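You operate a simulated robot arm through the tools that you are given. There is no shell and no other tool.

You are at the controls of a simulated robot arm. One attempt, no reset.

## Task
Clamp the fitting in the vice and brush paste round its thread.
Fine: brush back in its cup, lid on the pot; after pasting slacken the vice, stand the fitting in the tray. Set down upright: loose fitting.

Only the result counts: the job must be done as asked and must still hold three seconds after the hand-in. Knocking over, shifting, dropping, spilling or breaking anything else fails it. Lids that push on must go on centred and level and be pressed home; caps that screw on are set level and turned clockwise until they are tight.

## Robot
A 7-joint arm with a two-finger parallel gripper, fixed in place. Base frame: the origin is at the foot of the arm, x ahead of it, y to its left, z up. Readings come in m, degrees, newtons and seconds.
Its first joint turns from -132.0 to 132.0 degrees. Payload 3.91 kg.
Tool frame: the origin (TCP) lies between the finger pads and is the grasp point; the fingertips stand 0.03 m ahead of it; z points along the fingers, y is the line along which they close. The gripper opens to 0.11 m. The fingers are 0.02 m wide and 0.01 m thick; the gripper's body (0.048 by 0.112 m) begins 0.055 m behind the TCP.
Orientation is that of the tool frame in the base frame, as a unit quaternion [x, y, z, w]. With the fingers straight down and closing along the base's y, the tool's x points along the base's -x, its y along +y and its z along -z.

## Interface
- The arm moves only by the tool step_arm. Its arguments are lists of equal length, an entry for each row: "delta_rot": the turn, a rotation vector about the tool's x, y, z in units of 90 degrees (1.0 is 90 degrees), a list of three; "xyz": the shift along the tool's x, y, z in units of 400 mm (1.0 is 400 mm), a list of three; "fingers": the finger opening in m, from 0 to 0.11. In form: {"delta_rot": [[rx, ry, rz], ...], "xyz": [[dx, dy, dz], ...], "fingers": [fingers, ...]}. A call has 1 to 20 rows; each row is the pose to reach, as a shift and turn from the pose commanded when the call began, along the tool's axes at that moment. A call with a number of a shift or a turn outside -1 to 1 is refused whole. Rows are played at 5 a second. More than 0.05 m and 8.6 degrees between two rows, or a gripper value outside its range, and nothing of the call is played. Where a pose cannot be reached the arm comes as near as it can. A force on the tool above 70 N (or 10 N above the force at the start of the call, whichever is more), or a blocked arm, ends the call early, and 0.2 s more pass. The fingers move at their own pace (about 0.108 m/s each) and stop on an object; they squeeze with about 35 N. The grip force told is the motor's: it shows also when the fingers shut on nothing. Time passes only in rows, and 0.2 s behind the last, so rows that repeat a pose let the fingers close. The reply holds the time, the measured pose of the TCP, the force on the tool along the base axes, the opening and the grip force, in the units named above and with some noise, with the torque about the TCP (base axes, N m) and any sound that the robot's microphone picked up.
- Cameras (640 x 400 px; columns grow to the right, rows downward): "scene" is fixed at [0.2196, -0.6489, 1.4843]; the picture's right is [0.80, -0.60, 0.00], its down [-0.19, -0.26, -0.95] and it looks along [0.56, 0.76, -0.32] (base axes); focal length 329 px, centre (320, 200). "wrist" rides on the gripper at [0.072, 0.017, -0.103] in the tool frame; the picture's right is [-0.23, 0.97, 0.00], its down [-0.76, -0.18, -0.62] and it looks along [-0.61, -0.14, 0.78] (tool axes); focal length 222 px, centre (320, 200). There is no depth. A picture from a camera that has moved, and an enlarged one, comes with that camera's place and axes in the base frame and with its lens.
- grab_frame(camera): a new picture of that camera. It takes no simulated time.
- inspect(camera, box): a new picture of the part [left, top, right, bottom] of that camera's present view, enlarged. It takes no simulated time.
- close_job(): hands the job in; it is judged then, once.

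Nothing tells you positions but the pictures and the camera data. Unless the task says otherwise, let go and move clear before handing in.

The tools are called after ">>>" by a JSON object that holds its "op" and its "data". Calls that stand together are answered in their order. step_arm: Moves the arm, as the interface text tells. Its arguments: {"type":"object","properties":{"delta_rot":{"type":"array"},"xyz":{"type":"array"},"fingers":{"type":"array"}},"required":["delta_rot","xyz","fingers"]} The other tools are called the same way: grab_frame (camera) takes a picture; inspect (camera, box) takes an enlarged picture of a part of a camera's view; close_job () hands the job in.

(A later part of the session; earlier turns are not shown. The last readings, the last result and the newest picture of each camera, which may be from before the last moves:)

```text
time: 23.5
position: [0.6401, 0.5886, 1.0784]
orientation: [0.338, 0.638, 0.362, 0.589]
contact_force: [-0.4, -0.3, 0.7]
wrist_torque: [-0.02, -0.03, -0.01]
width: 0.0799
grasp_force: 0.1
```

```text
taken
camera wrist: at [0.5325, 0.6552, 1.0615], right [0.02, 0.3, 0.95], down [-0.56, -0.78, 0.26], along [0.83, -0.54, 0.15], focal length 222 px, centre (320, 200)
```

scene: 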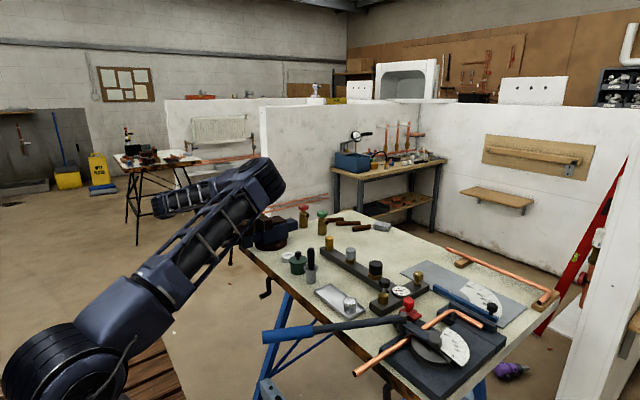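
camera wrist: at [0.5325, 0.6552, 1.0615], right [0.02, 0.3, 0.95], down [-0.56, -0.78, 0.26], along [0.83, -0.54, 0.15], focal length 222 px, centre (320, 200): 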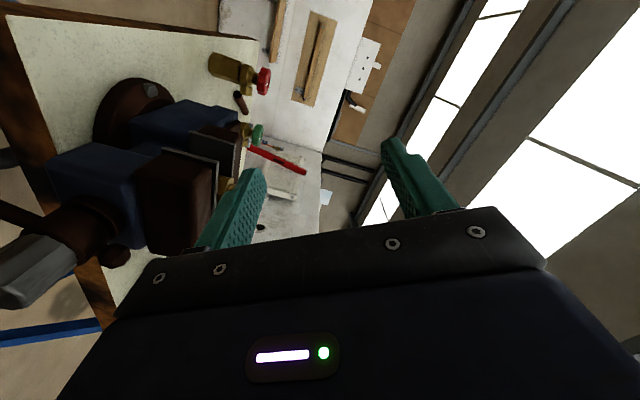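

Now clear of the vice. I'll raise further and bring the tool back to pointing down, which also puts the arm in a comfortable configuration.

>>> {"op": "step_arm", "data": {"delta_rot": [[0.0719, 0.0417, 0.006], [0.1438, 0.0835, 0.012], [0.2157, 0.1252, 0.017], [0.2875, 0.167, 0.023], [0.3594, 0.2087, 0.029], [0.4313, 0.2504, 0.035], [0.5032, 0.292, 0.041], [0.575, 0.334, 0.047], [0.647, 0.3756, 0.052], [0.719, 0.4173, 0.058], [0.791, 0.459, 0.064], [0.8626, 0.5008, 0.07]], "xyz": [[-0.016, 0.027, -0.001], [-0.031, 0.054, -0.002], [-0.047, 0.081, -0.004], [-0.062, 0.108, -0.005], [-0.078, 0.135, -0.006], [-0.094, 0.163, -0.008], [-0.109, 0.19, -0.009], [-0.125, 0.217, -0.01], [-0.14, 0.244, -0.011], [-0.156, 0.271, -0.013], [-0.171, 0.298, -0.014], [-0.187, 0.325, -0.015]], "fingers": [0.08, 0.08, 0.08, 0.08, 0.08, 0.08, 0.08, 0.08, 0.08, 0.08, 0.08, 0.08]}}

>>> {"op": "grab_frame", "data": {"camera": "scene"}}

>>> {"op": "grab_frame", "data": {"camera": "wrist"}}

```text
time: 26.1
position: [0.6397, 0.5916, 1.2303]
orientation: [0.502, 0.864, 0.016, -0.035]
contact_force: [0.1, -0.3, 0.2]
wrist_torque: [-0.02, 0.0, 0.01]
width: 0.0801
grasp_force: 0.1
```

```text
taken
```

scene: 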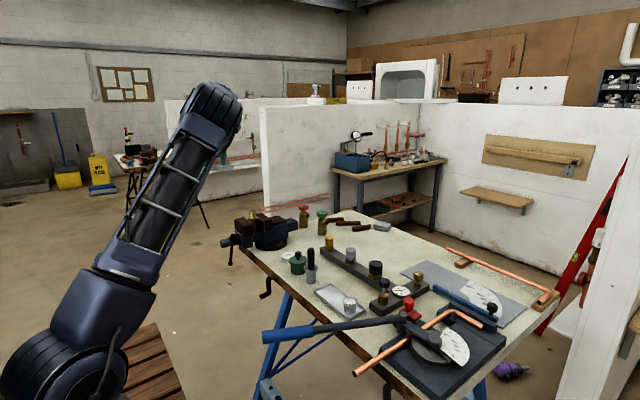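

```text
taken
camera wrist: at [0.6249, 0.6567, 1.3385], right [0.96, 0.29, -0.02], down [0.25, -0.79, 0.56], along [0.14, -0.55, -0.83], focal length 222 px, centre (320, 200)
```

wrist: 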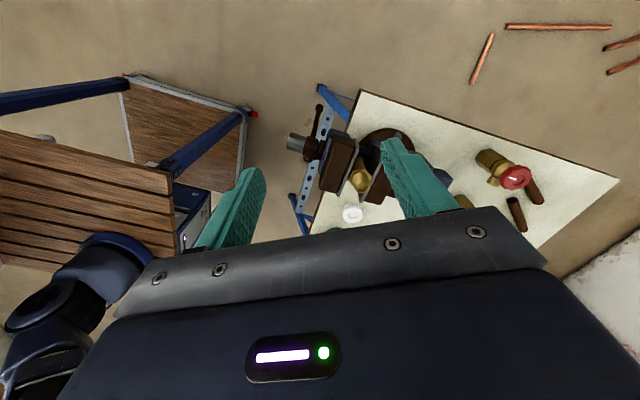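

The vice and bench look undisturbed, and the tool points down again. I'll restore the default orientation above the knob (about 0.609, 0.496, 1.18) and test tilting about x there in free air.

>>> {"op": "step_arm", "data": {"delta_rot": [[0.0027, -0.006, -0.084], [0.0054, -0.012, -0.167], [0.008, -0.018, -0.251], [0.0108, -0.0235, -0.335], [0.0134, -0.029, -0.418], [0.016, -0.035, -0.502], [0.019, -0.041, -0.585], [0.0215, -0.047, -0.669], [0.0215, -0.047, -0.669]], "xyz": [[-0.022, -0.023, 0.014], [-0.045, -0.046, 0.028], [-0.067, -0.069, 0.042], [-0.09, -0.0925, 0.056], [-0.112, -0.116, 0.07], [-0.134, -0.139, 0.085], [-0.157, -0.162, 0.1], [-0.179, -0.185, 0.113], [-0.179, -0.185, 0.113]], "fingers": [0.08, 0.08, 0.08, 0.08, 0.08, 0.08, 0.08, 0.08, 0.08]}}

>>> {"op": "grab_frame", "data": {"camera": "scene"}}

>>> {"op": "grab_frame", "data": {"camera": "wrist"}}

```text
time: 28.1
position: [0.6098, 0.494, 1.1786]
orientation: [0.001, 1.0, 0.0, 0.001]
contact_force: [-0.2, -0.2, -0.1]
wrist_torque: [0.0, 0.02, 0.0]
width: 0.0801
grasp_force: 0.1
```

```text
taken
```

scene: 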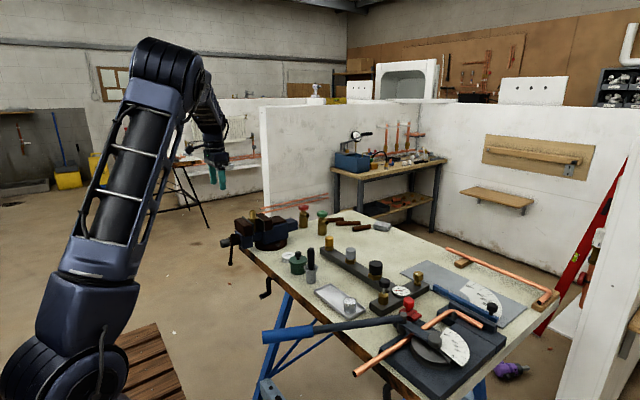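

```text
taken
camera wrist: at [0.5375, 0.5127, 1.2821], right [0.23, 0.97, 0.0], down [0.76, -0.18, 0.62], along [0.61, -0.14, -0.78], focal length 222 px, centre (320, 200)
```

wrist: 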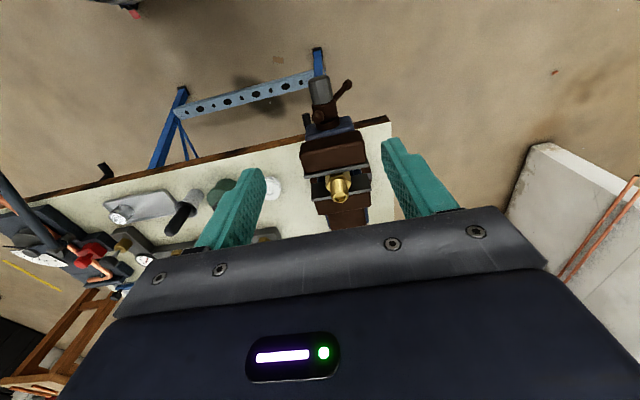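

>>> {"op": "inspect", "data": {"camera": "wrist", "box": [270, 60, 400, 240]}}

>>> {"op": "step_arm", "data": {"delta_rot": [[0.08, 0, 0], [0.16, 0, 0], [0.24, 0, 0], [0.32, 0, 0], [0.4, 0, 0], [0.48, 0, 0], [0.55, 0, 0], [0.55, 0, 0]], "xyz": [[0, 0, 0], [0, 0, 0], [0, 0, 0], [0, 0, 0], [0, 0, 0], [0, 0, 0], [0, 0, 0], [0, 0, 0]], "fingers": [0.065, 0.065, 0.065, 0.065, 0.065, 0.065, 0.065, 0.065]}}

>>> {"op": "grab_frame", "data": {"camera": "scene"}}

```text
2.22 times, centred on (335, 150) of wrist
camera zoom: at [0.5375, 0.5127, 1.2821], right [0.23, 0.97, 0.0], down [0.76, -0.18, 0.62], along [0.61, -0.14, -0.78], focal length 494 px, centre (287, 311)
```

zoom: 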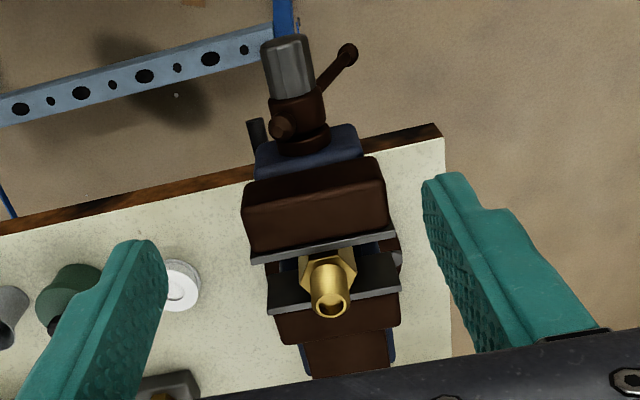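

```text
time: 29.9
position: [0.6084, 0.4954, 1.1785]
orientation: [0.002, 0.908, -0.419, 0.0]
contact_force: [0.2, 0.0, 0.1]
wrist_torque: [0.0, -0.04, -0.03]
width: 0.0652
grasp_force: 0.0
```

```text
taken
```

scene: 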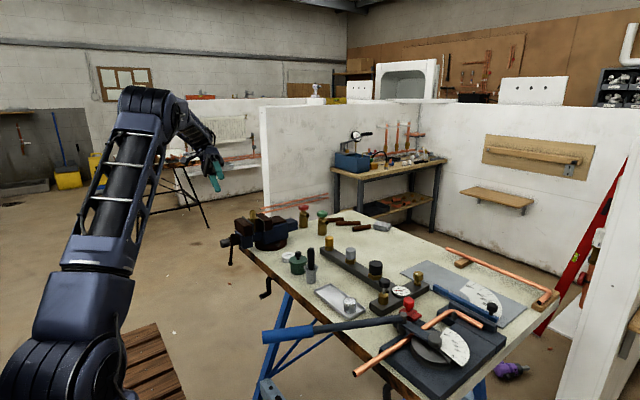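

The +50° tilt works. I'll test the full sweep to the other side in free air before touching the knob.

>>> {"op": "step_arm", "data": {"delta_rot": [[-0.08, 0, 0], [-0.16, 0, 0], [-0.24, 0, 0], [-0.32, 0, 0], [-0.4, 0, 0], [-0.48, 0, 0], [-0.56, 0, 0], [-0.64, 0, 0], [-0.72, 0, 0], [-0.8, 0, 0], [-0.88, 0, 0], [-0.96, 0, 0], [-1.0, 0, 0]], "xyz": [[0, 0, 0], [0, 0, 0], [0, 0, 0], [0, 0, 0], [0, 0, 0], [0, 0, 0], [0, 0, 0], [0, 0, 0], [0, 0, 0], [0, 0, 0], [0, 0, 0], [0, 0, 0], [0, 0, 0]], "fingers": [0.065, 0.065, 0.065, 0.065, 0.065, 0.065, 0.065, 0.065, 0.065, 0.065, 0.065, 0.065, 0.065]}}

>>> {"op": "grab_frame", "data": {"camera": "scene"}}

>>> {"op": "inspect", "data": {"camera": "scene", "box": [200, 195, 300, 275]}}

```text
time: 32.7
position: [0.6089, 0.4951, 1.1792]
orientation: [0.001, 0.938, 0.348, 0.001]
contact_force: [0.2, -0.5, 0.6]
wrist_torque: [0.03, -0.05, -0.04]
width: 0.065
grasp_force: 0.0
```

```text
taken
```

scene: 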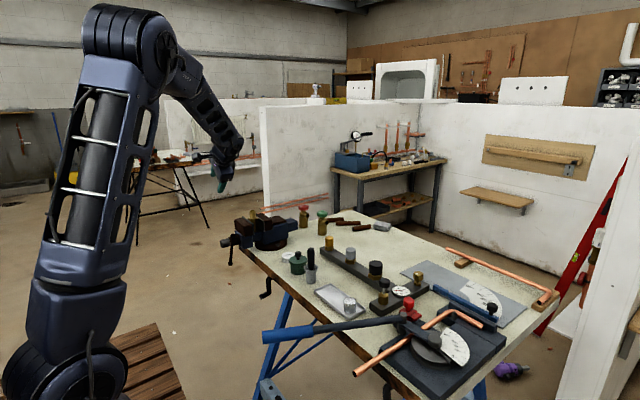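

```text
5.00 times, centred on (250, 235) of scene
camera zoom: at [0.2196, -0.6489, 1.4843], right [0.8, -0.6, 0.0], down [-0.19, -0.26, -0.95], along [0.56, 0.76, -0.32], focal length 1644 px, centre (670, 25)
```

zoom: 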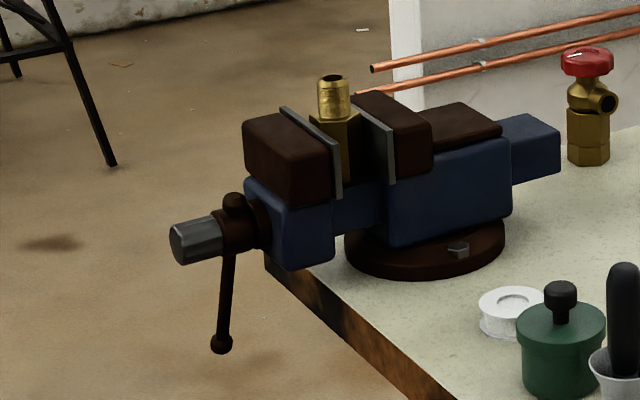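

The sweep is smooth from −50° to +40°. I'll return to vertical and descend over the knob to just above it, then check alignment.

>>> {"op": "step_arm", "data": {"delta_rot": [[0.08, 0, 0], [0.16, 0, 0], [0.24, 0, 0], [0.32, 0, 0], [0.4, 0, 0], [0.45, 0, 0], [0.45, 0, 0]], "xyz": [[0, 0, 0], [0, 0, 0], [0, 0, 0], [0, 0, 0], [0, 0, 0], [0, 0, 0], [0, 0, 0]], "fingers": [0.07, 0.07, 0.07, 0.07, 0.07, 0.07, 0.07]}}

>>> {"op": "step_arm", "data": {"delta_rot": [[0, 0, 0], [0, 0, 0], [0, 0, 0], [0, 0, 0], [0, 0, 0]], "xyz": [[0, 0, 0.09], [0, 0, 0.18], [0, 0, 0.27], [0, 0, 0.36], [0, 0, 0.46]], "fingers": [0.07, 0.07, 0.07, 0.07, 0.07]}}

>>> {"op": "grab_frame", "data": {"camera": "wrist"}}

>>> {"op": "inspect", "data": {"camera": "scene", "box": [200, 180, 300, 260]}}

```text
time: 34.3
position: [0.6095, 0.495, 1.1791]
orientation: [0.001, 1.0, -0.001, 0.001]
contact_force: [0.3, -1.2, 0.2]
wrist_torque: [0.01, 0.0, 0.01]
width: 0.07
grasp_force: 0.0
```

```text
time: 35.5
position: [0.6081, 0.4938, 0.9944]
orientation: [0.002, 1.0, 0.001, 0.002]
contact_force: [-0.3, -0.6, 0.2]
wrist_torque: [0.01, -0.06, -0.02]
width: 0.0699
grasp_force: 0.1
```

```text
taken
camera wrist: at [0.5369, 0.5122, 1.0987], right [0.23, 0.97, 0.0], down [0.76, -0.18, 0.62], along [0.61, -0.14, -0.78], focal length 222 px, centre (320, 200)
```

wrist: 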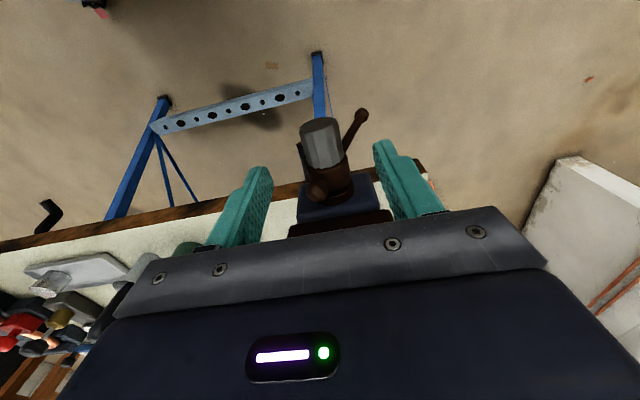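

```text
5.00 times, centred on (250, 220) of scene
camera zoom: at [0.2196, -0.6489, 1.4843], right [0.8, -0.6, 0.0], down [-0.19, -0.26, -0.95], along [0.56, 0.76, -0.32], focal length 1644 px, centre (670, 100)
```

zoom: 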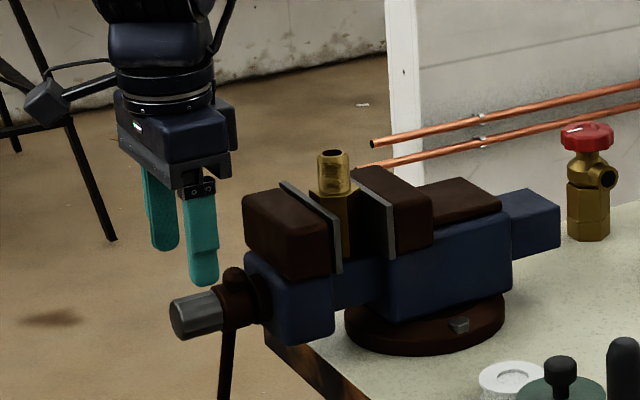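

>>> {"op": "inspect", "data": {"camera": "wrist", "box": [240, 90, 400, 230]}}

```text
2.86 times, centred on (320, 160) of wrist
camera zoom: at [0.5369, 0.5122, 1.0987], right [0.23, 0.97, 0.0], down [0.76, -0.18, 0.62], along [0.61, -0.14, -0.78], focal length 635 px, centre (320, 314)
```

zoom: 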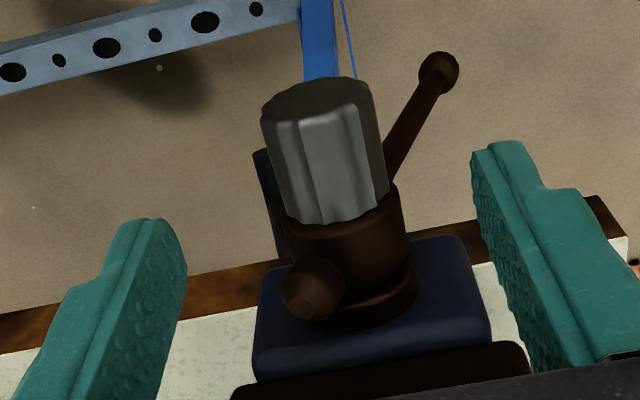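

>>> {"op": "step_arm", "data": {"delta_rot": [[0, 0, 0], [0, 0, 0], [0, 0, 0], [0, 0, 0], [0, 0, 0], [0, 0, 0]], "xyz": [[0, 0.0015, 0.06], [0, 0.0015, 0.12], [0, 0.0015, 0.175], [0, 0.0015, 0.175], [0, 0.0015, 0.175], [0, 0.0015, 0.175]], "fingers": [0.07, 0.07, 0.07, 0.07, 0.07, 0.07]}}

>>> {"op": "inspect", "data": {"camera": "wrist", "box": [240, 90, 400, 230]}}

>>> {"op": "inspect", "data": {"camera": "scene", "box": [200, 180, 300, 260]}}

```text
time: 36.9
position: [0.6088, 0.4943, 0.9243]
orientation: [0.001, 1.0, 0.0, 0.001]
contact_force: [0.8, 0.8, 0.2]
wrist_torque: [0.01, 0.01, 0.0]
width: 0.0699
grasp_force: 0.1
```

```text
2.86 times, centred on (320, 160) of wrist
camera zoom: at [0.5379, 0.5137, 1.0281], right [0.23, 0.97, 0.0], down [0.76, -0.18, 0.62], along [0.61, -0.14, -0.78], focal length 635 px, centre (320, 314)
```

zoom: 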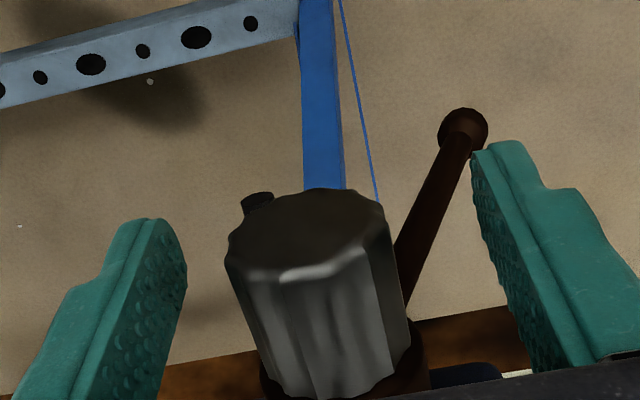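

```text
5.00 times, centred on (250, 220) of scene
camera zoom: at [0.2196, -0.6489, 1.4843], right [0.8, -0.6, 0.0], down [-0.19, -0.26, -0.95], along [0.56, 0.76, -0.32], focal length 1644 px, centre (670, 100)
```

zoom: 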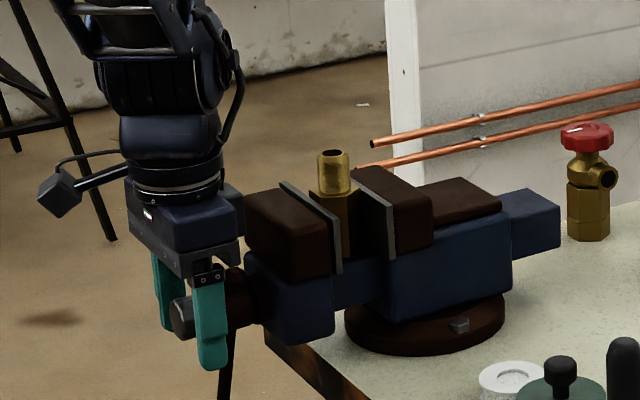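

The fingers straddle the knob without contact. I'll tilt back with the fingers open, grip, and make the first clockwise stroke.

>>> {"op": "step_arm", "data": {"delta_rot": [[0.08, 0, 0], [0.16, 0, 0], [0.24, 0, 0], [0.32, 0, 0], [0.4, 0, 0], [0.48, 0, 0], [0.5, 0, 0]], "xyz": [[0, 0, 0], [0, 0, 0], [0, 0, 0], [0, 0, 0], [0, 0, 0], [0, 0, 0], [0, 0, 0]], "fingers": [0.07, 0.07, 0.07, 0.07, 0.07, 0.07, 0.07]}}

>>> {"op": "inspect", "data": {"camera": "wrist", "box": [220, 60, 420, 230]}}

>>> {"op": "inspect", "data": {"camera": "scene", "box": [200, 180, 300, 260]}}

```text
time: 38.5
position: [0.6102, 0.496, 0.9253]
orientation: [0.001, 0.923, -0.384, -0.001]
contact_force: [0.3, -0.8, 0.1]
wrist_torque: [0.04, 0.01, 0.01]
width: 0.0699
grasp_force: 0.1
```

```text
2.35 times, centred on (320, 145) of wrist
camera zoom: at [0.5388, 0.582, 0.9865], right [0.23, 0.69, -0.69], down [0.76, 0.31, 0.57], along [0.61, -0.66, -0.45], focal length 523 px, centre (320, 329)
```

zoom: 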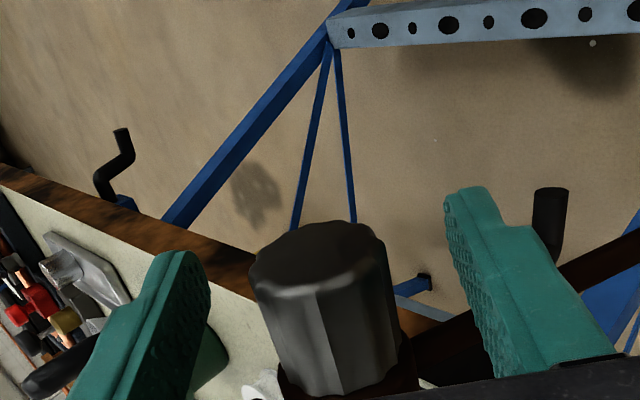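

```text
5.00 times, centred on (250, 220) of scene
camera zoom: at [0.2196, -0.6489, 1.4843], right [0.8, -0.6, 0.0], down [-0.19, -0.26, -0.95], along [0.56, 0.76, -0.32], focal length 1644 px, centre (670, 100)
```

zoom: 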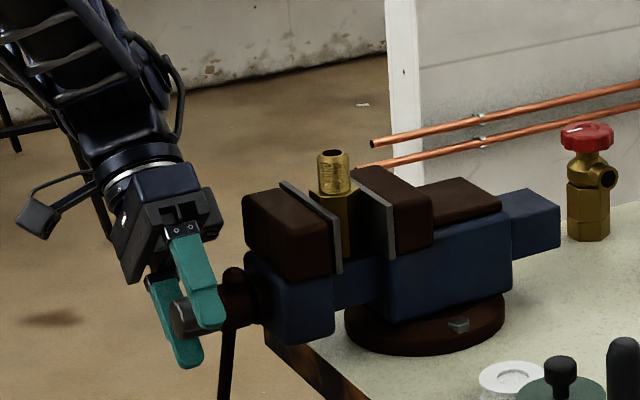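

>>> {"op": "step_arm", "data": {"delta_rot": [[0, 0, 0], [0, 0, 0], [0, 0, 0], [-0.05, 0, 0], [-0.1, 0, 0], [-0.15, 0, 0], [-0.2, 0, 0], [-0.25, 0, 0], [-0.3, 0, 0]], "xyz": [[0, 0, 0], [0, 0, 0], [0, 0, 0], [0, 0, 0], [0, 0, 0], [0, 0, 0], [0, 0, 0], [0, 0, 0], [0, 0, 0]], "fingers": [0.02, 0.02, 0.02, 0.02, 0.02, 0.02, 0.02, 0.02, 0.02]}}

>>> {"op": "inspect", "data": {"camera": "scene", "box": [200, 180, 300, 260]}}

>>> {"op": "inspect", "data": {"camera": "wrist", "box": [220, 60, 420, 230]}}

```text
time: 40.5
position: [0.6097, 0.4964, 0.9245]
orientation: [0.002, 0.988, -0.157, 0.001]
contact_force: [9.5, 9.8, -9.6]
wrist_torque: [0.01, 0.39, -0.08]
width: 0.0311
grasp_force: 44.5
```

```text
5.00 times, centred on (250, 220) of scene
camera zoom: at [0.2196, -0.6489, 1.4843], right [0.8, -0.6, 0.0], down [-0.19, -0.26, -0.95], along [0.56, 0.76, -0.32], focal length 1644 px, centre (670, 100)
```

zoom: 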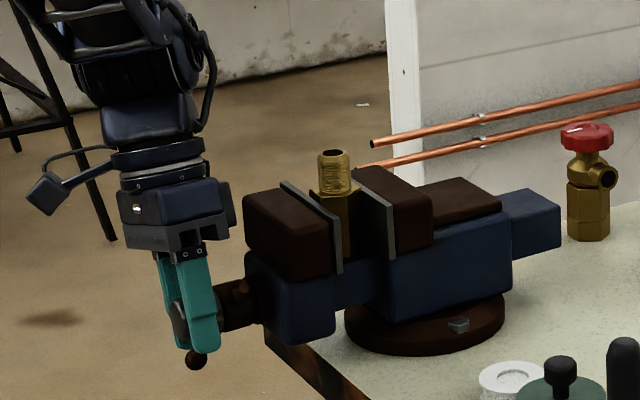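

```text
2.35 times, centred on (320, 145) of wrist
camera zoom: at [0.539, 0.5449, 1.018], right [0.23, 0.93, -0.3], down [0.76, 0.02, 0.65], along [0.61, -0.38, -0.7], focal length 523 px, centre (320, 329)
```

zoom: 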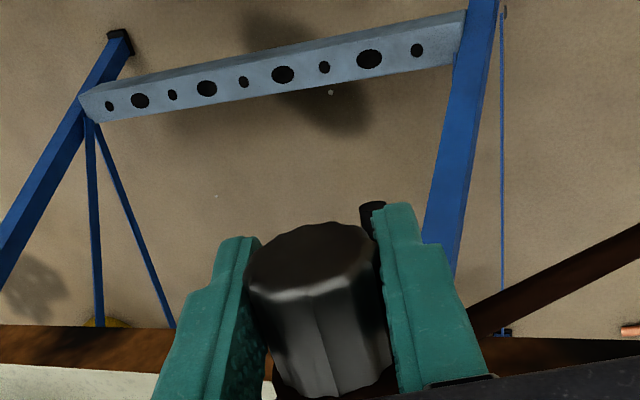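

The knob turns with the grip holding and modest forces. I'll continue the stroke, following slightly in +x as the screw advances.

>>> {"op": "step_arm", "data": {"delta_rot": [[-0.07, 0, 0], [-0.14, 0, 0], [-0.21, 0, 0], [-0.28, 0, 0], [-0.35, 0, 0], [-0.42, 0, 0], [-0.49, 0, 0], [-0.56, 0, 0], [-0.63, 0, 0], [-0.65, 0, 0]], "xyz": [[-0.001, 0, 0], [-0.0012, 0, 0], [-0.0015, 0, 0], [-0.0018, 0, 0], [-0.002, 0, 0], [-0.0023, 0, 0], [-0.0026, 0, 0], [-0.0028, 0, 0], [-0.003, 0, 0], [-0.003, 0, 0]], "fingers": [0.02, 0.02, 0.02, 0.02, 0.02, 0.02, 0.02, 0.02, 0.02, 0.02]}}

>>> {"op": "inspect", "data": {"camera": "scene", "box": [200, 180, 300, 260]}}

```text
time: 42.7
position: [0.6121, 0.4941, 0.923]
orientation: [0.002, 0.938, 0.346, 0.001]
contact_force: [-4.7, -44.0, -10.6]
wrist_torque: [-0.18, 0.23, -0.66]
width: 0.0308
grasp_force: 45.1
```

```text
5.00 times, centred on (250, 220) of scene
camera zoom: at [0.2196, -0.6489, 1.4843], right [0.8, -0.6, 0.0], down [-0.19, -0.26, -0.95], along [0.56, 0.76, -0.32], focal length 1644 px, centre (670, 100)
```

zoom: 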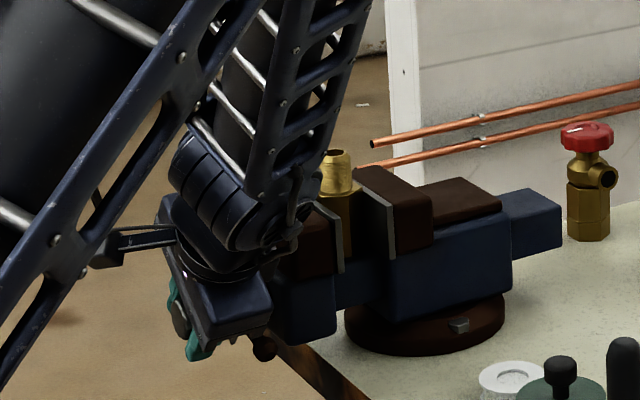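

The stroke is complete (about 86°). The side load suggests the true axis is about 2.5 mm lower than my centre. I'll open, correct, rotate back and check the jaws.

>>> {"op": "step_arm", "data": {"delta_rot": [[0, 0, 0], [0, 0, 0], [0.07, 0, 0], [0.14, 0, 0], [0.21, 0, 0], [0.28, 0, 0], [0.35, 0, 0], [0.42, 0, 0], [0.49, 0, 0]], "xyz": [[0, 0, 0], [0, 0, 0], [0.008, -0.0046, 0.0043], [0.008, -0.0046, 0.0043], [0.008, -0.0046, 0.0043], [0.008, -0.0046, 0.0043], [0.008, -0.0046, 0.0043], [0.008, -0.0046, 0.0043], [0.008, -0.0046, 0.0043]], "fingers": [0.07, 0.07, 0.07, 0.07, 0.07, 0.07, 0.07, 0.07, 0.07]}}

>>> {"op": "inspect", "data": {"camera": "scene", "box": [200, 180, 300, 260]}}

>>> {"op": "inspect", "data": {"camera": "wrist", "box": [220, 60, 420, 230]}}

```text
time: 44.7
position: [0.6086, 0.4963, 0.9216]
orientation: [0.003, 0.999, -0.032, 0.001]
contact_force: [0.0, -0.6, 1.0]
wrist_torque: [0.05, 0.03, 0.0]
width: 0.07
grasp_force: 0.1
```

```text
5.00 times, centred on (250, 220) of scene
camera zoom: at [0.2196, -0.6489, 1.4843], right [0.8, -0.6, 0.0], down [-0.19, -0.26, -0.95], along [0.56, 0.76, -0.32], focal length 1644 px, centre (670, 100)
```

zoom: 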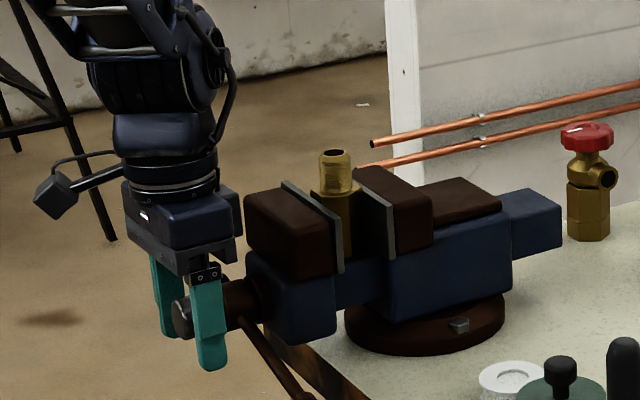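

```text
2.35 times, centred on (320, 145) of wrist
camera zoom: at [0.5369, 0.5198, 1.0249], right [0.23, 0.97, -0.06], down [0.76, -0.14, 0.64], along [0.61, -0.19, -0.77], focal length 523 px, centre (320, 329)
```

zoom: 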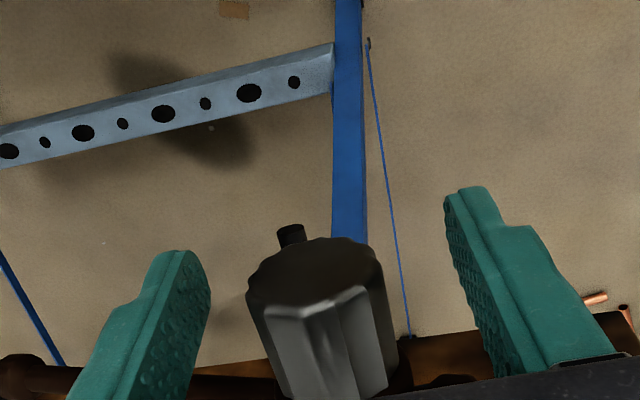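

The sliding T-bar dropped through its hub by gravity, consistent with a clockwise turn. I'll rotate back the rest of the way, regrip and make the second stroke.

>>> {"op": "step_arm", "data": {"delta_rot": [[0.08, 0, 0], [0.16, 0, 0], [0.24, 0, 0], [0.32, 0, 0], [0.4, 0, 0], [0.46, 0, 0], [0.46, 0, 0]], "xyz": [[0, 0, 0], [0, 0, 0], [0, 0, 0], [0, 0, 0], [0, 0, 0], [0, 0, 0], [0, 0, 0]], "fingers": [0.07, 0.07, 0.07, 0.07, 0.07, 0.07, 0.07]}}

>>> {"op": "step_arm", "data": {"delta_rot": [[0, 0, 0], [0, 0, 0], [0, 0, 0], [-0.07, 0, 0], [-0.14, 0, 0], [-0.21, 0, 0], [-0.28, 0, 0], [-0.35, 0, 0], [-0.42, 0, 0], [-0.49, 0, 0], [-0.56, 0, 0], [-0.63, 0, 0], [-0.7, 0, 0], [-0.77, 0, 0], [-0.84, 0, 0], [-0.91, 0, 0], [-0.95, 0, 0]], "xyz": [[0, 0, 0], [0, 0, 0], [0, 0, 0], [-0.0002, 0, 0], [-0.0004, 0, 0], [-0.0006, 0, 0], [-0.0009, 0, 0], [-0.0011, 0, 0], [-0.0013, 0, 0], [-0.0015, 0, 0], [-0.0018, 0, 0], [-0.002, 0, 0], [-0.0022, 0, 0], [-0.0024, 0, 0], [-0.0026, 0, 0], [-0.0028, 0, 0], [-0.003, 0, 0]], "fingers": [0.02, 0.02, 0.02, 0.02, 0.02, 0.02, 0.02, 0.02, 0.02, 0.02, 0.02, 0.02, 0.02, 0.02, 0.02, 0.02, 0.02]}}

>>> {"op": "inspect", "data": {"camera": "scene", "box": [200, 180, 300, 260]}}

```text
time: 46.3
position: [0.6072, 0.4943, 0.9238]
orientation: [0.001, 0.923, -0.384, 0.001]
contact_force: [-0.2, 0.1, 0.3]
wrist_torque: [-0.03, 0.02, -0.01]
width: 0.0701
grasp_force: 0.0
```

```text
time: 49.9
position: [0.6103, 0.4951, 0.922]
orientation: [0.002, 0.938, 0.347, 0.001]
contact_force: [4.0, -15.6, 5.6]
wrist_torque: [-0.06, 0.63, 0.12]
width: 0.0308
grasp_force: 44.7
```

```text
5.00 times, centred on (250, 220) of scene
camera zoom: at [0.2196, -0.6489, 1.4843], right [0.8, -0.6, 0.0], down [-0.19, -0.26, -0.95], along [0.56, 0.76, -0.32], focal length 1644 px, centre (670, 100)
```

zoom: 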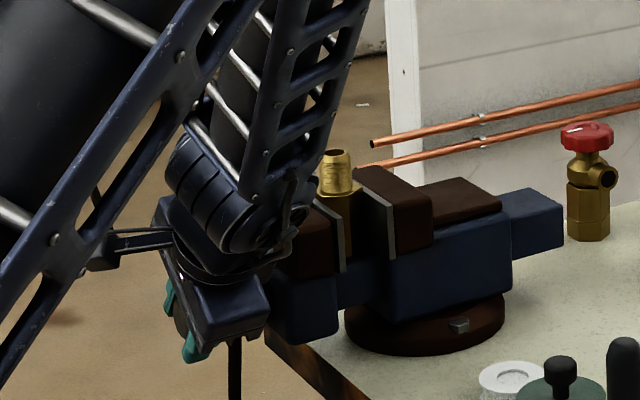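

>>> {"op": "step_arm", "data": {"delta_rot": [[0, 0, 0], [0, 0, 0], [0.08, 0, 0], [0.16, 0, 0], [0.24, 0, 0], [0.32, 0, 0], [0.4, 0, 0], [0.48, 0, 0], [0.56, 0, 0], [0.64, 0, 0], [0.72, 0, 0], [0.8, 0, 0], [0.88, 0, 0], [0.95, 0, 0], [0.95, 0, 0]], "xyz": [[0, 0, 0], [0, 0, 0], [0, 0, 0], [0, 0, 0], [0, 0, 0], [0, 0, 0], [0, 0, 0], [0, 0, 0], [0, 0, 0], [0, 0, 0], [0, 0, 0], [0, 0, 0], [0, 0, 0], [0, 0, 0], [0, 0, 0]], "fingers": [0.07, 0.07, 0.07, 0.07, 0.07, 0.07, 0.07, 0.07, 0.07, 0.07, 0.07, 0.07, 0.07, 0.07, 0.07]}}

>>> {"op": "inspect", "data": {"camera": "scene", "box": [235, 205, 285, 240]}}

>>> {"op": "inspect", "data": {"camera": "scene", "box": [200, 180, 300, 260]}}

```text
time: 53.1
position: [0.6083, 0.4959, 0.9229]
orientation: [0.002, 0.924, -0.383, 0.001]
contact_force: [-0.1, -0.2, 0.1]
wrist_torque: [0.05, -0.02, -0.02]
width: 0.0699
grasp_force: 0.0
```

```text
11.43 times, centred on (260, 222) of scene
camera zoom: at [0.2196, -0.6489, 1.4843], right [0.8, -0.6, 0.0], down [-0.19, -0.26, -0.95], along [0.56, 0.76, -0.32], focal length 3758 px, centre (1006, -57)
```

zoom: 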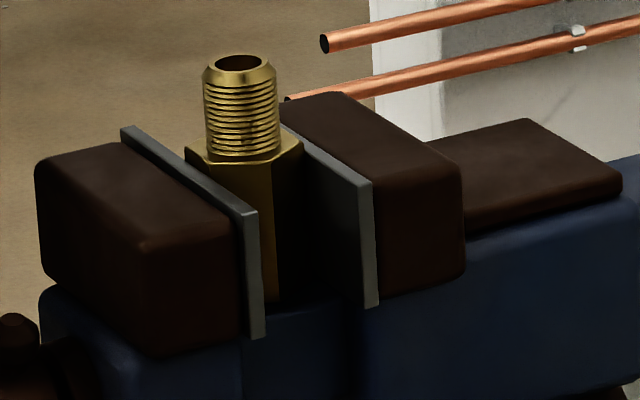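

```text
5.00 times, centred on (250, 220) of scene
camera zoom: at [0.2196, -0.6489, 1.4843], right [0.8, -0.6, 0.0], down [-0.19, -0.26, -0.95], along [0.56, 0.76, -0.32], focal length 1644 px, centre (670, 100)
```

zoom: 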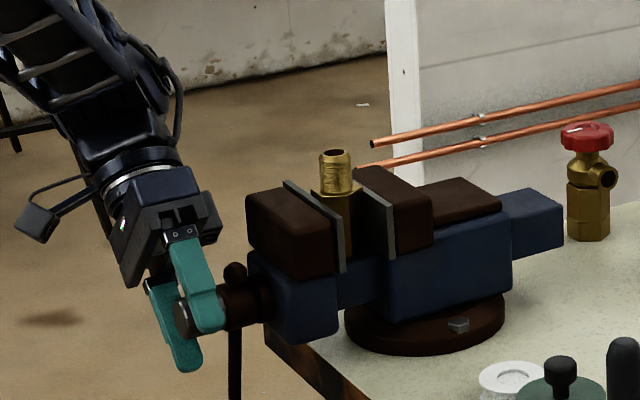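

The front jaw has advanced about 4 mm and nudged the fitting about 2 mm towards the back jaw, which gives a pitch near 8 mm per turn. I'll make the next stroke with matching follow.

>>> {"op": "step_arm", "data": {"delta_rot": [[0, 0, 0], [0, 0, 0], [0, 0, 0], [-0.07, 0, 0], [-0.14, 0, 0], [-0.21, 0, 0], [-0.28, 0, 0], [-0.35, 0, 0], [-0.42, 0, 0], [-0.49, 0, 0], [-0.56, 0, 0]], "xyz": [[0, 0, 0], [0, 0, 0], [0, 0, 0], [-0.0003, 0, 0], [-0.0006, 0, 0], [-0.001, 0, 0], [-0.0013, 0, 0], [-0.0016, 0, 0], [-0.002, 0, 0], [-0.0023, 0, 0], [-0.0026, 0, 0]], "fingers": [0.02, 0.02, 0.02, 0.02, 0.02, 0.02, 0.02, 0.02, 0.02, 0.02, 0.02]}}

>>> {"op": "inspect", "data": {"camera": "scene", "box": [235, 205, 285, 240]}}

```text
time: 55.5
position: [0.6101, 0.4953, 0.9213]
orientation: [0.002, 0.999, 0.048, 0.0]
contact_force: [-7.0, -16.9, 13.7]
wrist_torque: [-0.13, 0.4, -0.32]
width: 0.0309
grasp_force: 45.5
```

```text
11.43 times, centred on (260, 222) of scene
camera zoom: at [0.2196, -0.6489, 1.4843], right [0.8, -0.6, 0.0], down [-0.19, -0.26, -0.95], along [0.56, 0.76, -0.32], focal length 3758 px, centre (1006, -57)
```

zoom: 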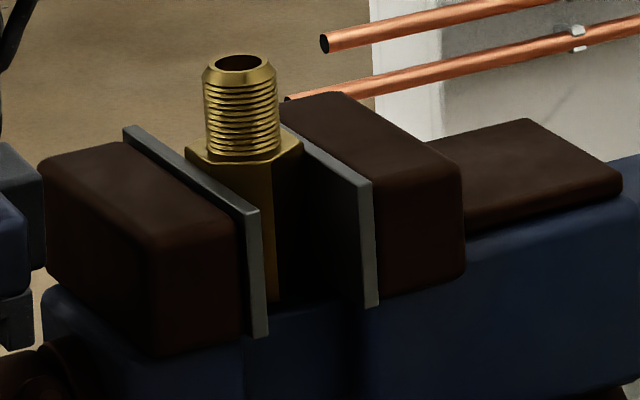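

>>> {"op": "step_arm", "data": {"delta_rot": [[-0.07, 0, 0], [-0.14, 0, 0], [-0.21, 0, 0], [-0.28, 0, 0], [-0.35, 0, 0], [-0.39, 0, 0]], "xyz": [[-0.0003, 0, 0], [-0.0006, 0, 0], [-0.001, 0, 0], [-0.0013, 0, 0], [-0.0016, 0, 0], [-0.002, 0, 0]], "fingers": [0.02, 0.02, 0.02, 0.02, 0.02, 0.02]}}

>>> {"op": "inspect", "data": {"camera": "scene", "box": [235, 205, 285, 240]}}

```text
time: 56.9
position: [0.6101, 0.4961, 0.9213]
orientation: [0.001, 0.938, 0.346, 0.001]
contact_force: [-3.3, -1.1, -12.0]
wrist_torque: [-0.1, 0.6, 0.29]
width: 0.0308
grasp_force: 44.9
```

```text
11.43 times, centred on (260, 222) of scene
camera zoom: at [0.2196, -0.6489, 1.4843], right [0.8, -0.6, 0.0], down [-0.19, -0.26, -0.95], along [0.56, 0.76, -0.32], focal length 3758 px, centre (1006, -57)
```

zoom: 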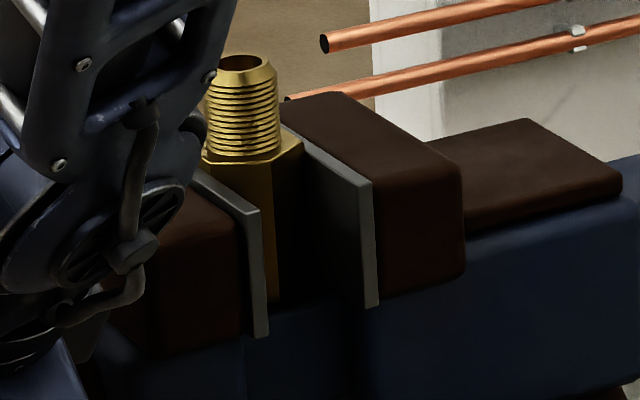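

>>> {"op": "step_arm", "data": {"delta_rot": [[0, 0, 0], [0, 0, 0], [0.08, 0, 0], [0.16, 0, 0], [0.24, 0, 0], [0.32, 0, 0], [0.4, 0, 0], [0.48, 0, 0], [0.56, 0, 0], [0.64, 0, 0], [0.72, 0, 0], [0.8, 0, 0], [0.88, 0, 0], [0.95, 0, 0], [0.95, 0, 0]], "xyz": [[0, 0, 0], [0, 0, 0], [0, 0, 0], [0, 0, 0], [0, 0, 0], [0, 0, 0], [0, 0, 0], [0, 0, 0], [0, 0, 0], [0, 0, 0], [0, 0, 0], [0, 0, 0], [0, 0, 0], [0, 0, 0], [0, 0, 0]], "fingers": [0.07, 0.07, 0.07, 0.07, 0.07, 0.07, 0.07, 0.07, 0.07, 0.07, 0.07, 0.07, 0.07, 0.07, 0.07]}}

>>> {"op": "inspect", "data": {"camera": "scene", "box": [235, 205, 285, 240]}}

>>> {"op": "inspect", "data": {"camera": "scene", "box": [200, 195, 300, 275]}}

>>> {"op": "inspect", "data": {"camera": "wrist", "box": [220, 60, 420, 230]}}

```text
time: 60.1
position: [0.6103, 0.4955, 0.9222]
orientation: [0.002, 0.924, -0.383, 0.0]
contact_force: [0.7, -0.7, 0.6]
wrist_torque: [-0.02, 0.0, -0.01]
width: 0.07
grasp_force: 0.1
```

```text
11.43 times, centred on (260, 222) of scene
camera zoom: at [0.2196, -0.6489, 1.4843], right [0.8, -0.6, 0.0], down [-0.19, -0.26, -0.95], along [0.56, 0.76, -0.32], focal length 3758 px, centre (1006, -57)
```

zoom: 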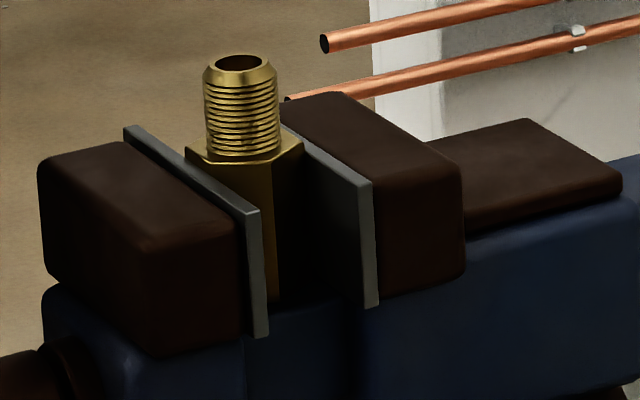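

```text
5.00 times, centred on (250, 235) of scene
camera zoom: at [0.2196, -0.6489, 1.4843], right [0.8, -0.6, 0.0], down [-0.19, -0.26, -0.95], along [0.56, 0.76, -0.32], focal length 1644 px, centre (670, 25)
```

zoom: 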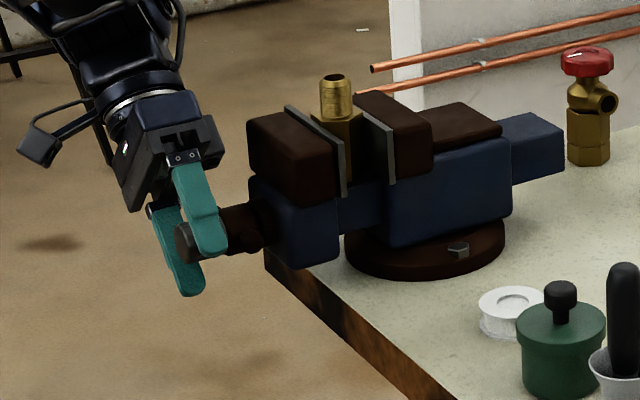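

```text
2.35 times, centred on (320, 145) of wrist
camera zoom: at [0.5396, 0.5817, 0.9839], right [0.23, 0.69, -0.69], down [0.76, 0.31, 0.57], along [0.61, -0.66, -0.45], focal length 523 px, centre (320, 329)
```

zoom: 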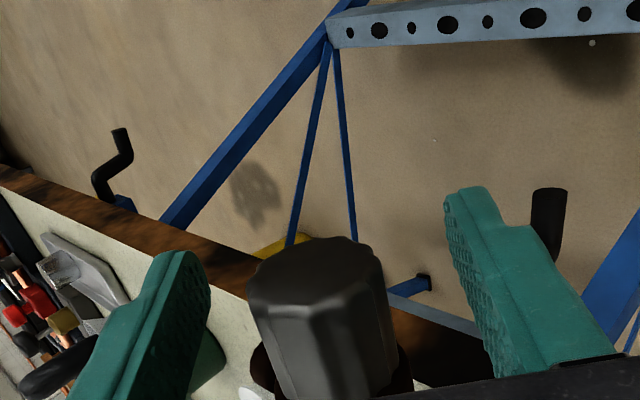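

The knob turned fully but the jaw only moved about 1 mm more, so the fitting is probably contacted on both sides now. One more stroke will show whether the torque rises.

>>> {"op": "step_arm", "data": {"delta_rot": [[0, 0, 0], [0, 0, 0], [0, 0, 0], [-0.06, 0, 0], [-0.12, 0, 0], [-0.18, 0, 0], [-0.24, 0, 0], [-0.3, 0, 0]], "xyz": [[0, 0, 0], [0, 0, 0], [0, 0, 0], [0, 0, 0], [0, 0, 0], [0, 0, 0], [0, 0, 0], [0, 0, 0]], "fingers": [0.02, 0.02, 0.02, 0.02, 0.02, 0.02, 0.02, 0.02]}}

>>> {"op": "inspect", "data": {"camera": "scene", "box": [200, 195, 300, 275]}}

>>> {"op": "inspect", "data": {"camera": "wrist", "box": [220, 60, 420, 230]}}

```text
time: 61.9
position: [0.6108, 0.494, 0.9221]
orientation: [0.002, 0.988, -0.156, 0.001]
contact_force: [-0.8, -6.6, 4.0]
wrist_torque: [-0.34, 0.18, -0.19]
width: 0.031
grasp_force: 44.8
```

```text
5.00 times, centred on (250, 235) of scene
camera zoom: at [0.2196, -0.6489, 1.4843], right [0.8, -0.6, 0.0], down [-0.19, -0.26, -0.95], along [0.56, 0.76, -0.32], focal length 1644 px, centre (670, 25)
```

zoom: 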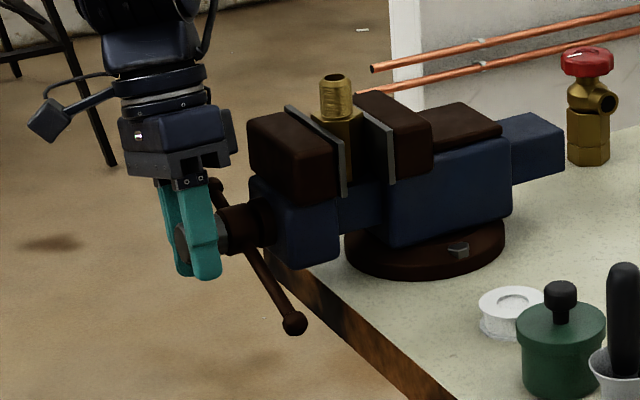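

```text
2.35 times, centred on (320, 145) of wrist
camera zoom: at [0.5396, 0.5443, 1.0163], right [0.23, 0.93, -0.3], down [0.76, 0.02, 0.65], along [0.61, -0.38, -0.7], focal length 523 px, centre (320, 329)
```

zoom: 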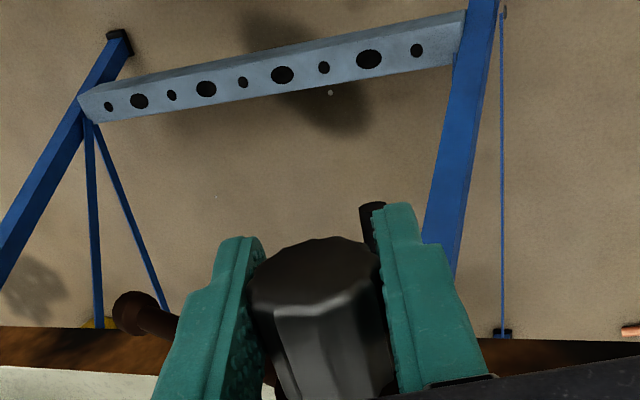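

>>> {"op": "step_arm", "data": {"delta_rot": [[-0.06, 0, 0], [-0.12, 0, 0], [-0.18, 0, 0], [-0.24, 0, 0], [-0.3, 0, 0]], "xyz": [[0, 0, 0], [0, 0, 0], [0, 0, 0], [0, 0, 0], [0, 0, 0]], "fingers": [0.02, 0.02, 0.02, 0.02, 0.02]}}

>>> {"op": "inspect", "data": {"camera": "scene", "box": [200, 195, 300, 275]}}

>>> {"op": "inspect", "data": {"camera": "scene", "box": [235, 205, 285, 240]}}

```text
time: 63.1
position: [0.6095, 0.4947, 0.9233]
orientation: [0.001, 0.997, 0.079, 0.001]
contact_force: [0.5, -8.1, -1.7]
wrist_torque: [-0.27, 0.03, -0.09]
width: 0.0309
grasp_force: 45.3
```

```text
5.00 times, centred on (250, 235) of scene
camera zoom: at [0.2196, -0.6489, 1.4843], right [0.8, -0.6, 0.0], down [-0.19, -0.26, -0.95], along [0.56, 0.76, -0.32], focal length 1644 px, centre (670, 25)
```

zoom: 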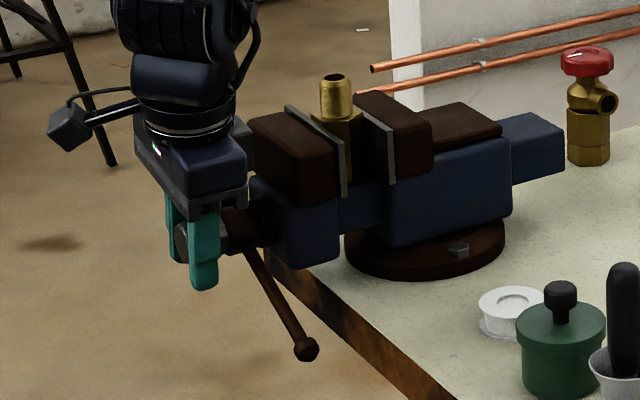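

```text
11.43 times, centred on (260, 222) of scene
camera zoom: at [0.2196, -0.6489, 1.4843], right [0.8, -0.6, 0.0], down [-0.19, -0.26, -0.95], along [0.56, 0.76, -0.32], focal length 3758 px, centre (1006, -57)
```

zoom: 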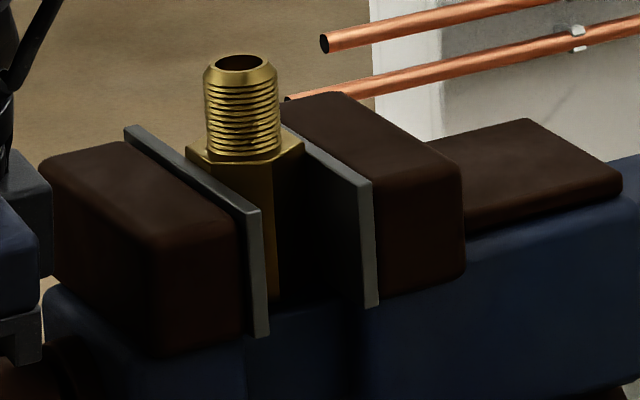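

The T-bar angle did not change over the last 27°, so the knob is now tight and the pads slip on it. One more push will confirm, watching torque and bar.

>>> {"op": "step_arm", "data": {"delta_rot": [[-0.06, 0, 0], [-0.12, 0, 0], [-0.18, 0, 0], [-0.24, 0, 0], [-0.3, 0, 0], [-0.35, 0, 0]], "xyz": [[0, 0, 0], [0, 0, 0], [0, 0, 0], [0, 0, 0], [0, 0, 0], [0, 0, 0]], "fingers": [0.02, 0.02, 0.02, 0.02, 0.02, 0.02]}}

>>> {"op": "inspect", "data": {"camera": "scene", "box": [200, 195, 300, 275]}}

```text
time: 64.5
position: [0.6104, 0.4945, 0.9216]
orientation: [0.001, 0.938, 0.347, 0.0]
contact_force: [-4.9, -9.7, -7.8]
wrist_torque: [-0.24, 0.55, 0.02]
width: 0.0311
grasp_force: 45.2
```

```text
5.00 times, centred on (250, 235) of scene
camera zoom: at [0.2196, -0.6489, 1.4843], right [0.8, -0.6, 0.0], down [-0.19, -0.26, -0.95], along [0.56, 0.76, -0.32], focal length 1644 px, centre (670, 25)
```

zoom: 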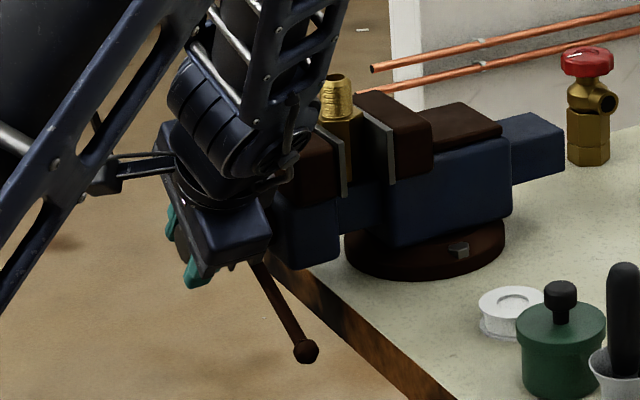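

The bar did not move, so the fitting is clamped tight. I'll release, return upright, rise clear, and look down on the jaws to verify.

>>> {"op": "step_arm", "data": {"delta_rot": [[0, 0, 0], [0, 0, 0], [0.08, 0, 0], [0.16, 0, 0], [0.24, 0, 0], [0.32, 0, 0], [0.4, 0, 0], [0.45, 0, 0], [0.45, 0, 0]], "xyz": [[0, 0, 0], [0, 0, 0], [0, 0, 0], [0, 0, 0], [0, 0, 0], [0, 0, 0], [0, 0, 0], [0, 0, 0], [0, 0, 0]], "fingers": [0.07, 0.07, 0.07, 0.07, 0.07, 0.07, 0.07, 0.07, 0.07]}}

>>> {"op": "step_arm", "data": {"delta_rot": [[0, 0, 0], [0, 0, 0], [0, 0, 0], [0, 0, 0], [0, 0, 0], [0, 0, 0], [0, 0, 0]], "xyz": [[0, 0, -0.1], [0, 0, -0.2], [0, 0, -0.3], [0, 0, -0.42], [0, 0, -0.54], [0, 0, -0.66], [0, 0, -0.76]], "fingers": [0.07, 0.07, 0.07, 0.07, 0.07, 0.07, 0.07]}}

>>> {"op": "grab_frame", "data": {"camera": "wrist"}}

```text
time: 66.5
position: [0.6094, 0.4958, 0.9209]
orientation: [0.002, 1.0, -0.001, 0.001]
contact_force: [-0.6, 0.5, -0.7]
wrist_torque: [0.0, 0.01, -0.02]
width: 0.07
grasp_force: 0.0
```

```text
time: 68.1
position: [0.6082, 0.4954, 1.2245]
orientation: [0.002, 1.0, 0.0, 0.001]
contact_force: [0.0, 0.1, -0.9]
wrist_torque: [-0.01, 0.07, 0.01]
width: 0.0699
grasp_force: 0.1
```

```text
taken
camera wrist: at [0.5379, 0.5136, 1.3289], right [0.23, 0.97, 0.0], down [0.76, -0.18, 0.62], along [0.61, -0.14, -0.78], focal length 222 px, centre (320, 200)
```

wrist: 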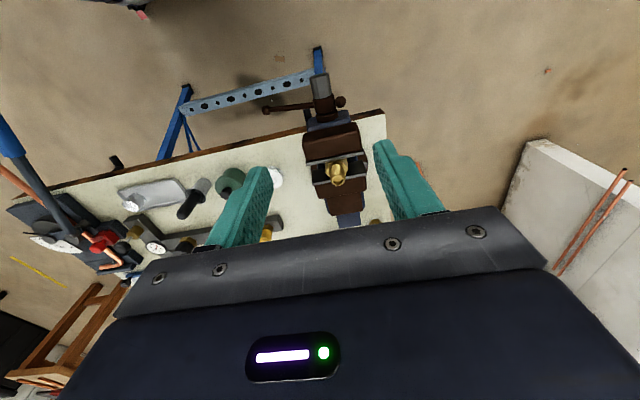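

>>> {"op": "step_arm", "data": {"delta_rot": [[0, 0, 0], [0, 0, 0], [0, 0, 0], [0, 0, 0]], "xyz": [[-0.09, -0.009, -0.016], [-0.18, -0.019, -0.032], [-0.27, -0.028, -0.048], [-0.355, -0.0375, -0.0625]], "fingers": [0.09, 0.09, 0.09, 0.09]}}

>>> {"op": "inspect", "data": {"camera": "wrist", "box": [290, 30, 360, 100]}}

>>> {"op": "inspect", "data": {"camera": "wrist", "box": [70, 80, 290, 190]}}

```text
time: 69.1
position: [0.7523, 0.4799, 1.2517]
orientation: [0.001, 1.0, 0.0, 0.001]
contact_force: [-1.4, -0.1, 0.0]
wrist_torque: [0.01, -0.03, -0.02]
width: 0.09
grasp_force: 0.0
```

```text
5.71 times, centred on (325, 65) of wrist
camera zoom: at [0.68, 0.4984, 1.3557], right [0.23, 0.97, 0.0], down [0.76, -0.18, 0.62], along [0.61, -0.14, -0.78], focal length 1269 px, centre (291, 971)
```

zoom: 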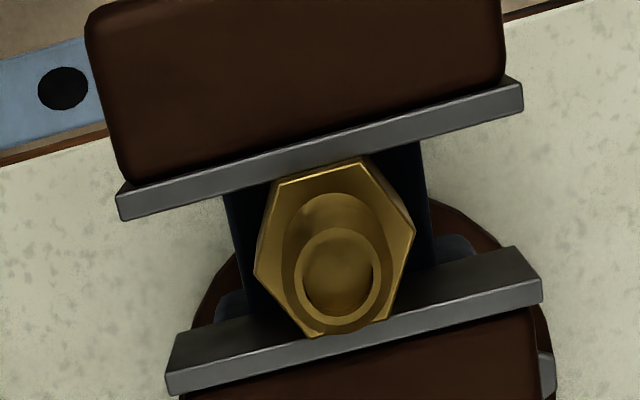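

```text
2.91 times, centred on (180, 135) of wrist
camera zoom: at [0.68, 0.4984, 1.3557], right [0.23, 0.97, 0.0], down [0.76, -0.18, 0.62], along [0.61, -0.14, -0.78], focal length 646 px, centre (727, 389)
```

zoom: 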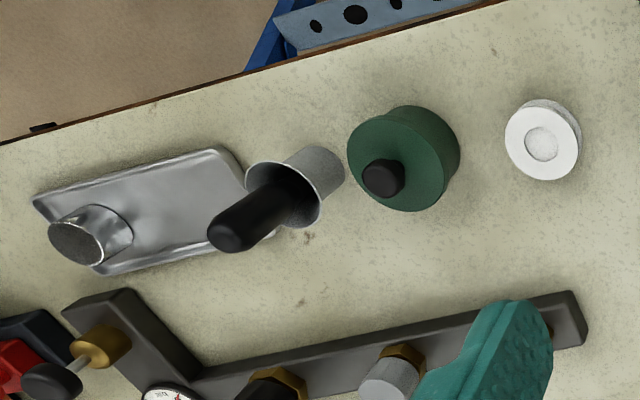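

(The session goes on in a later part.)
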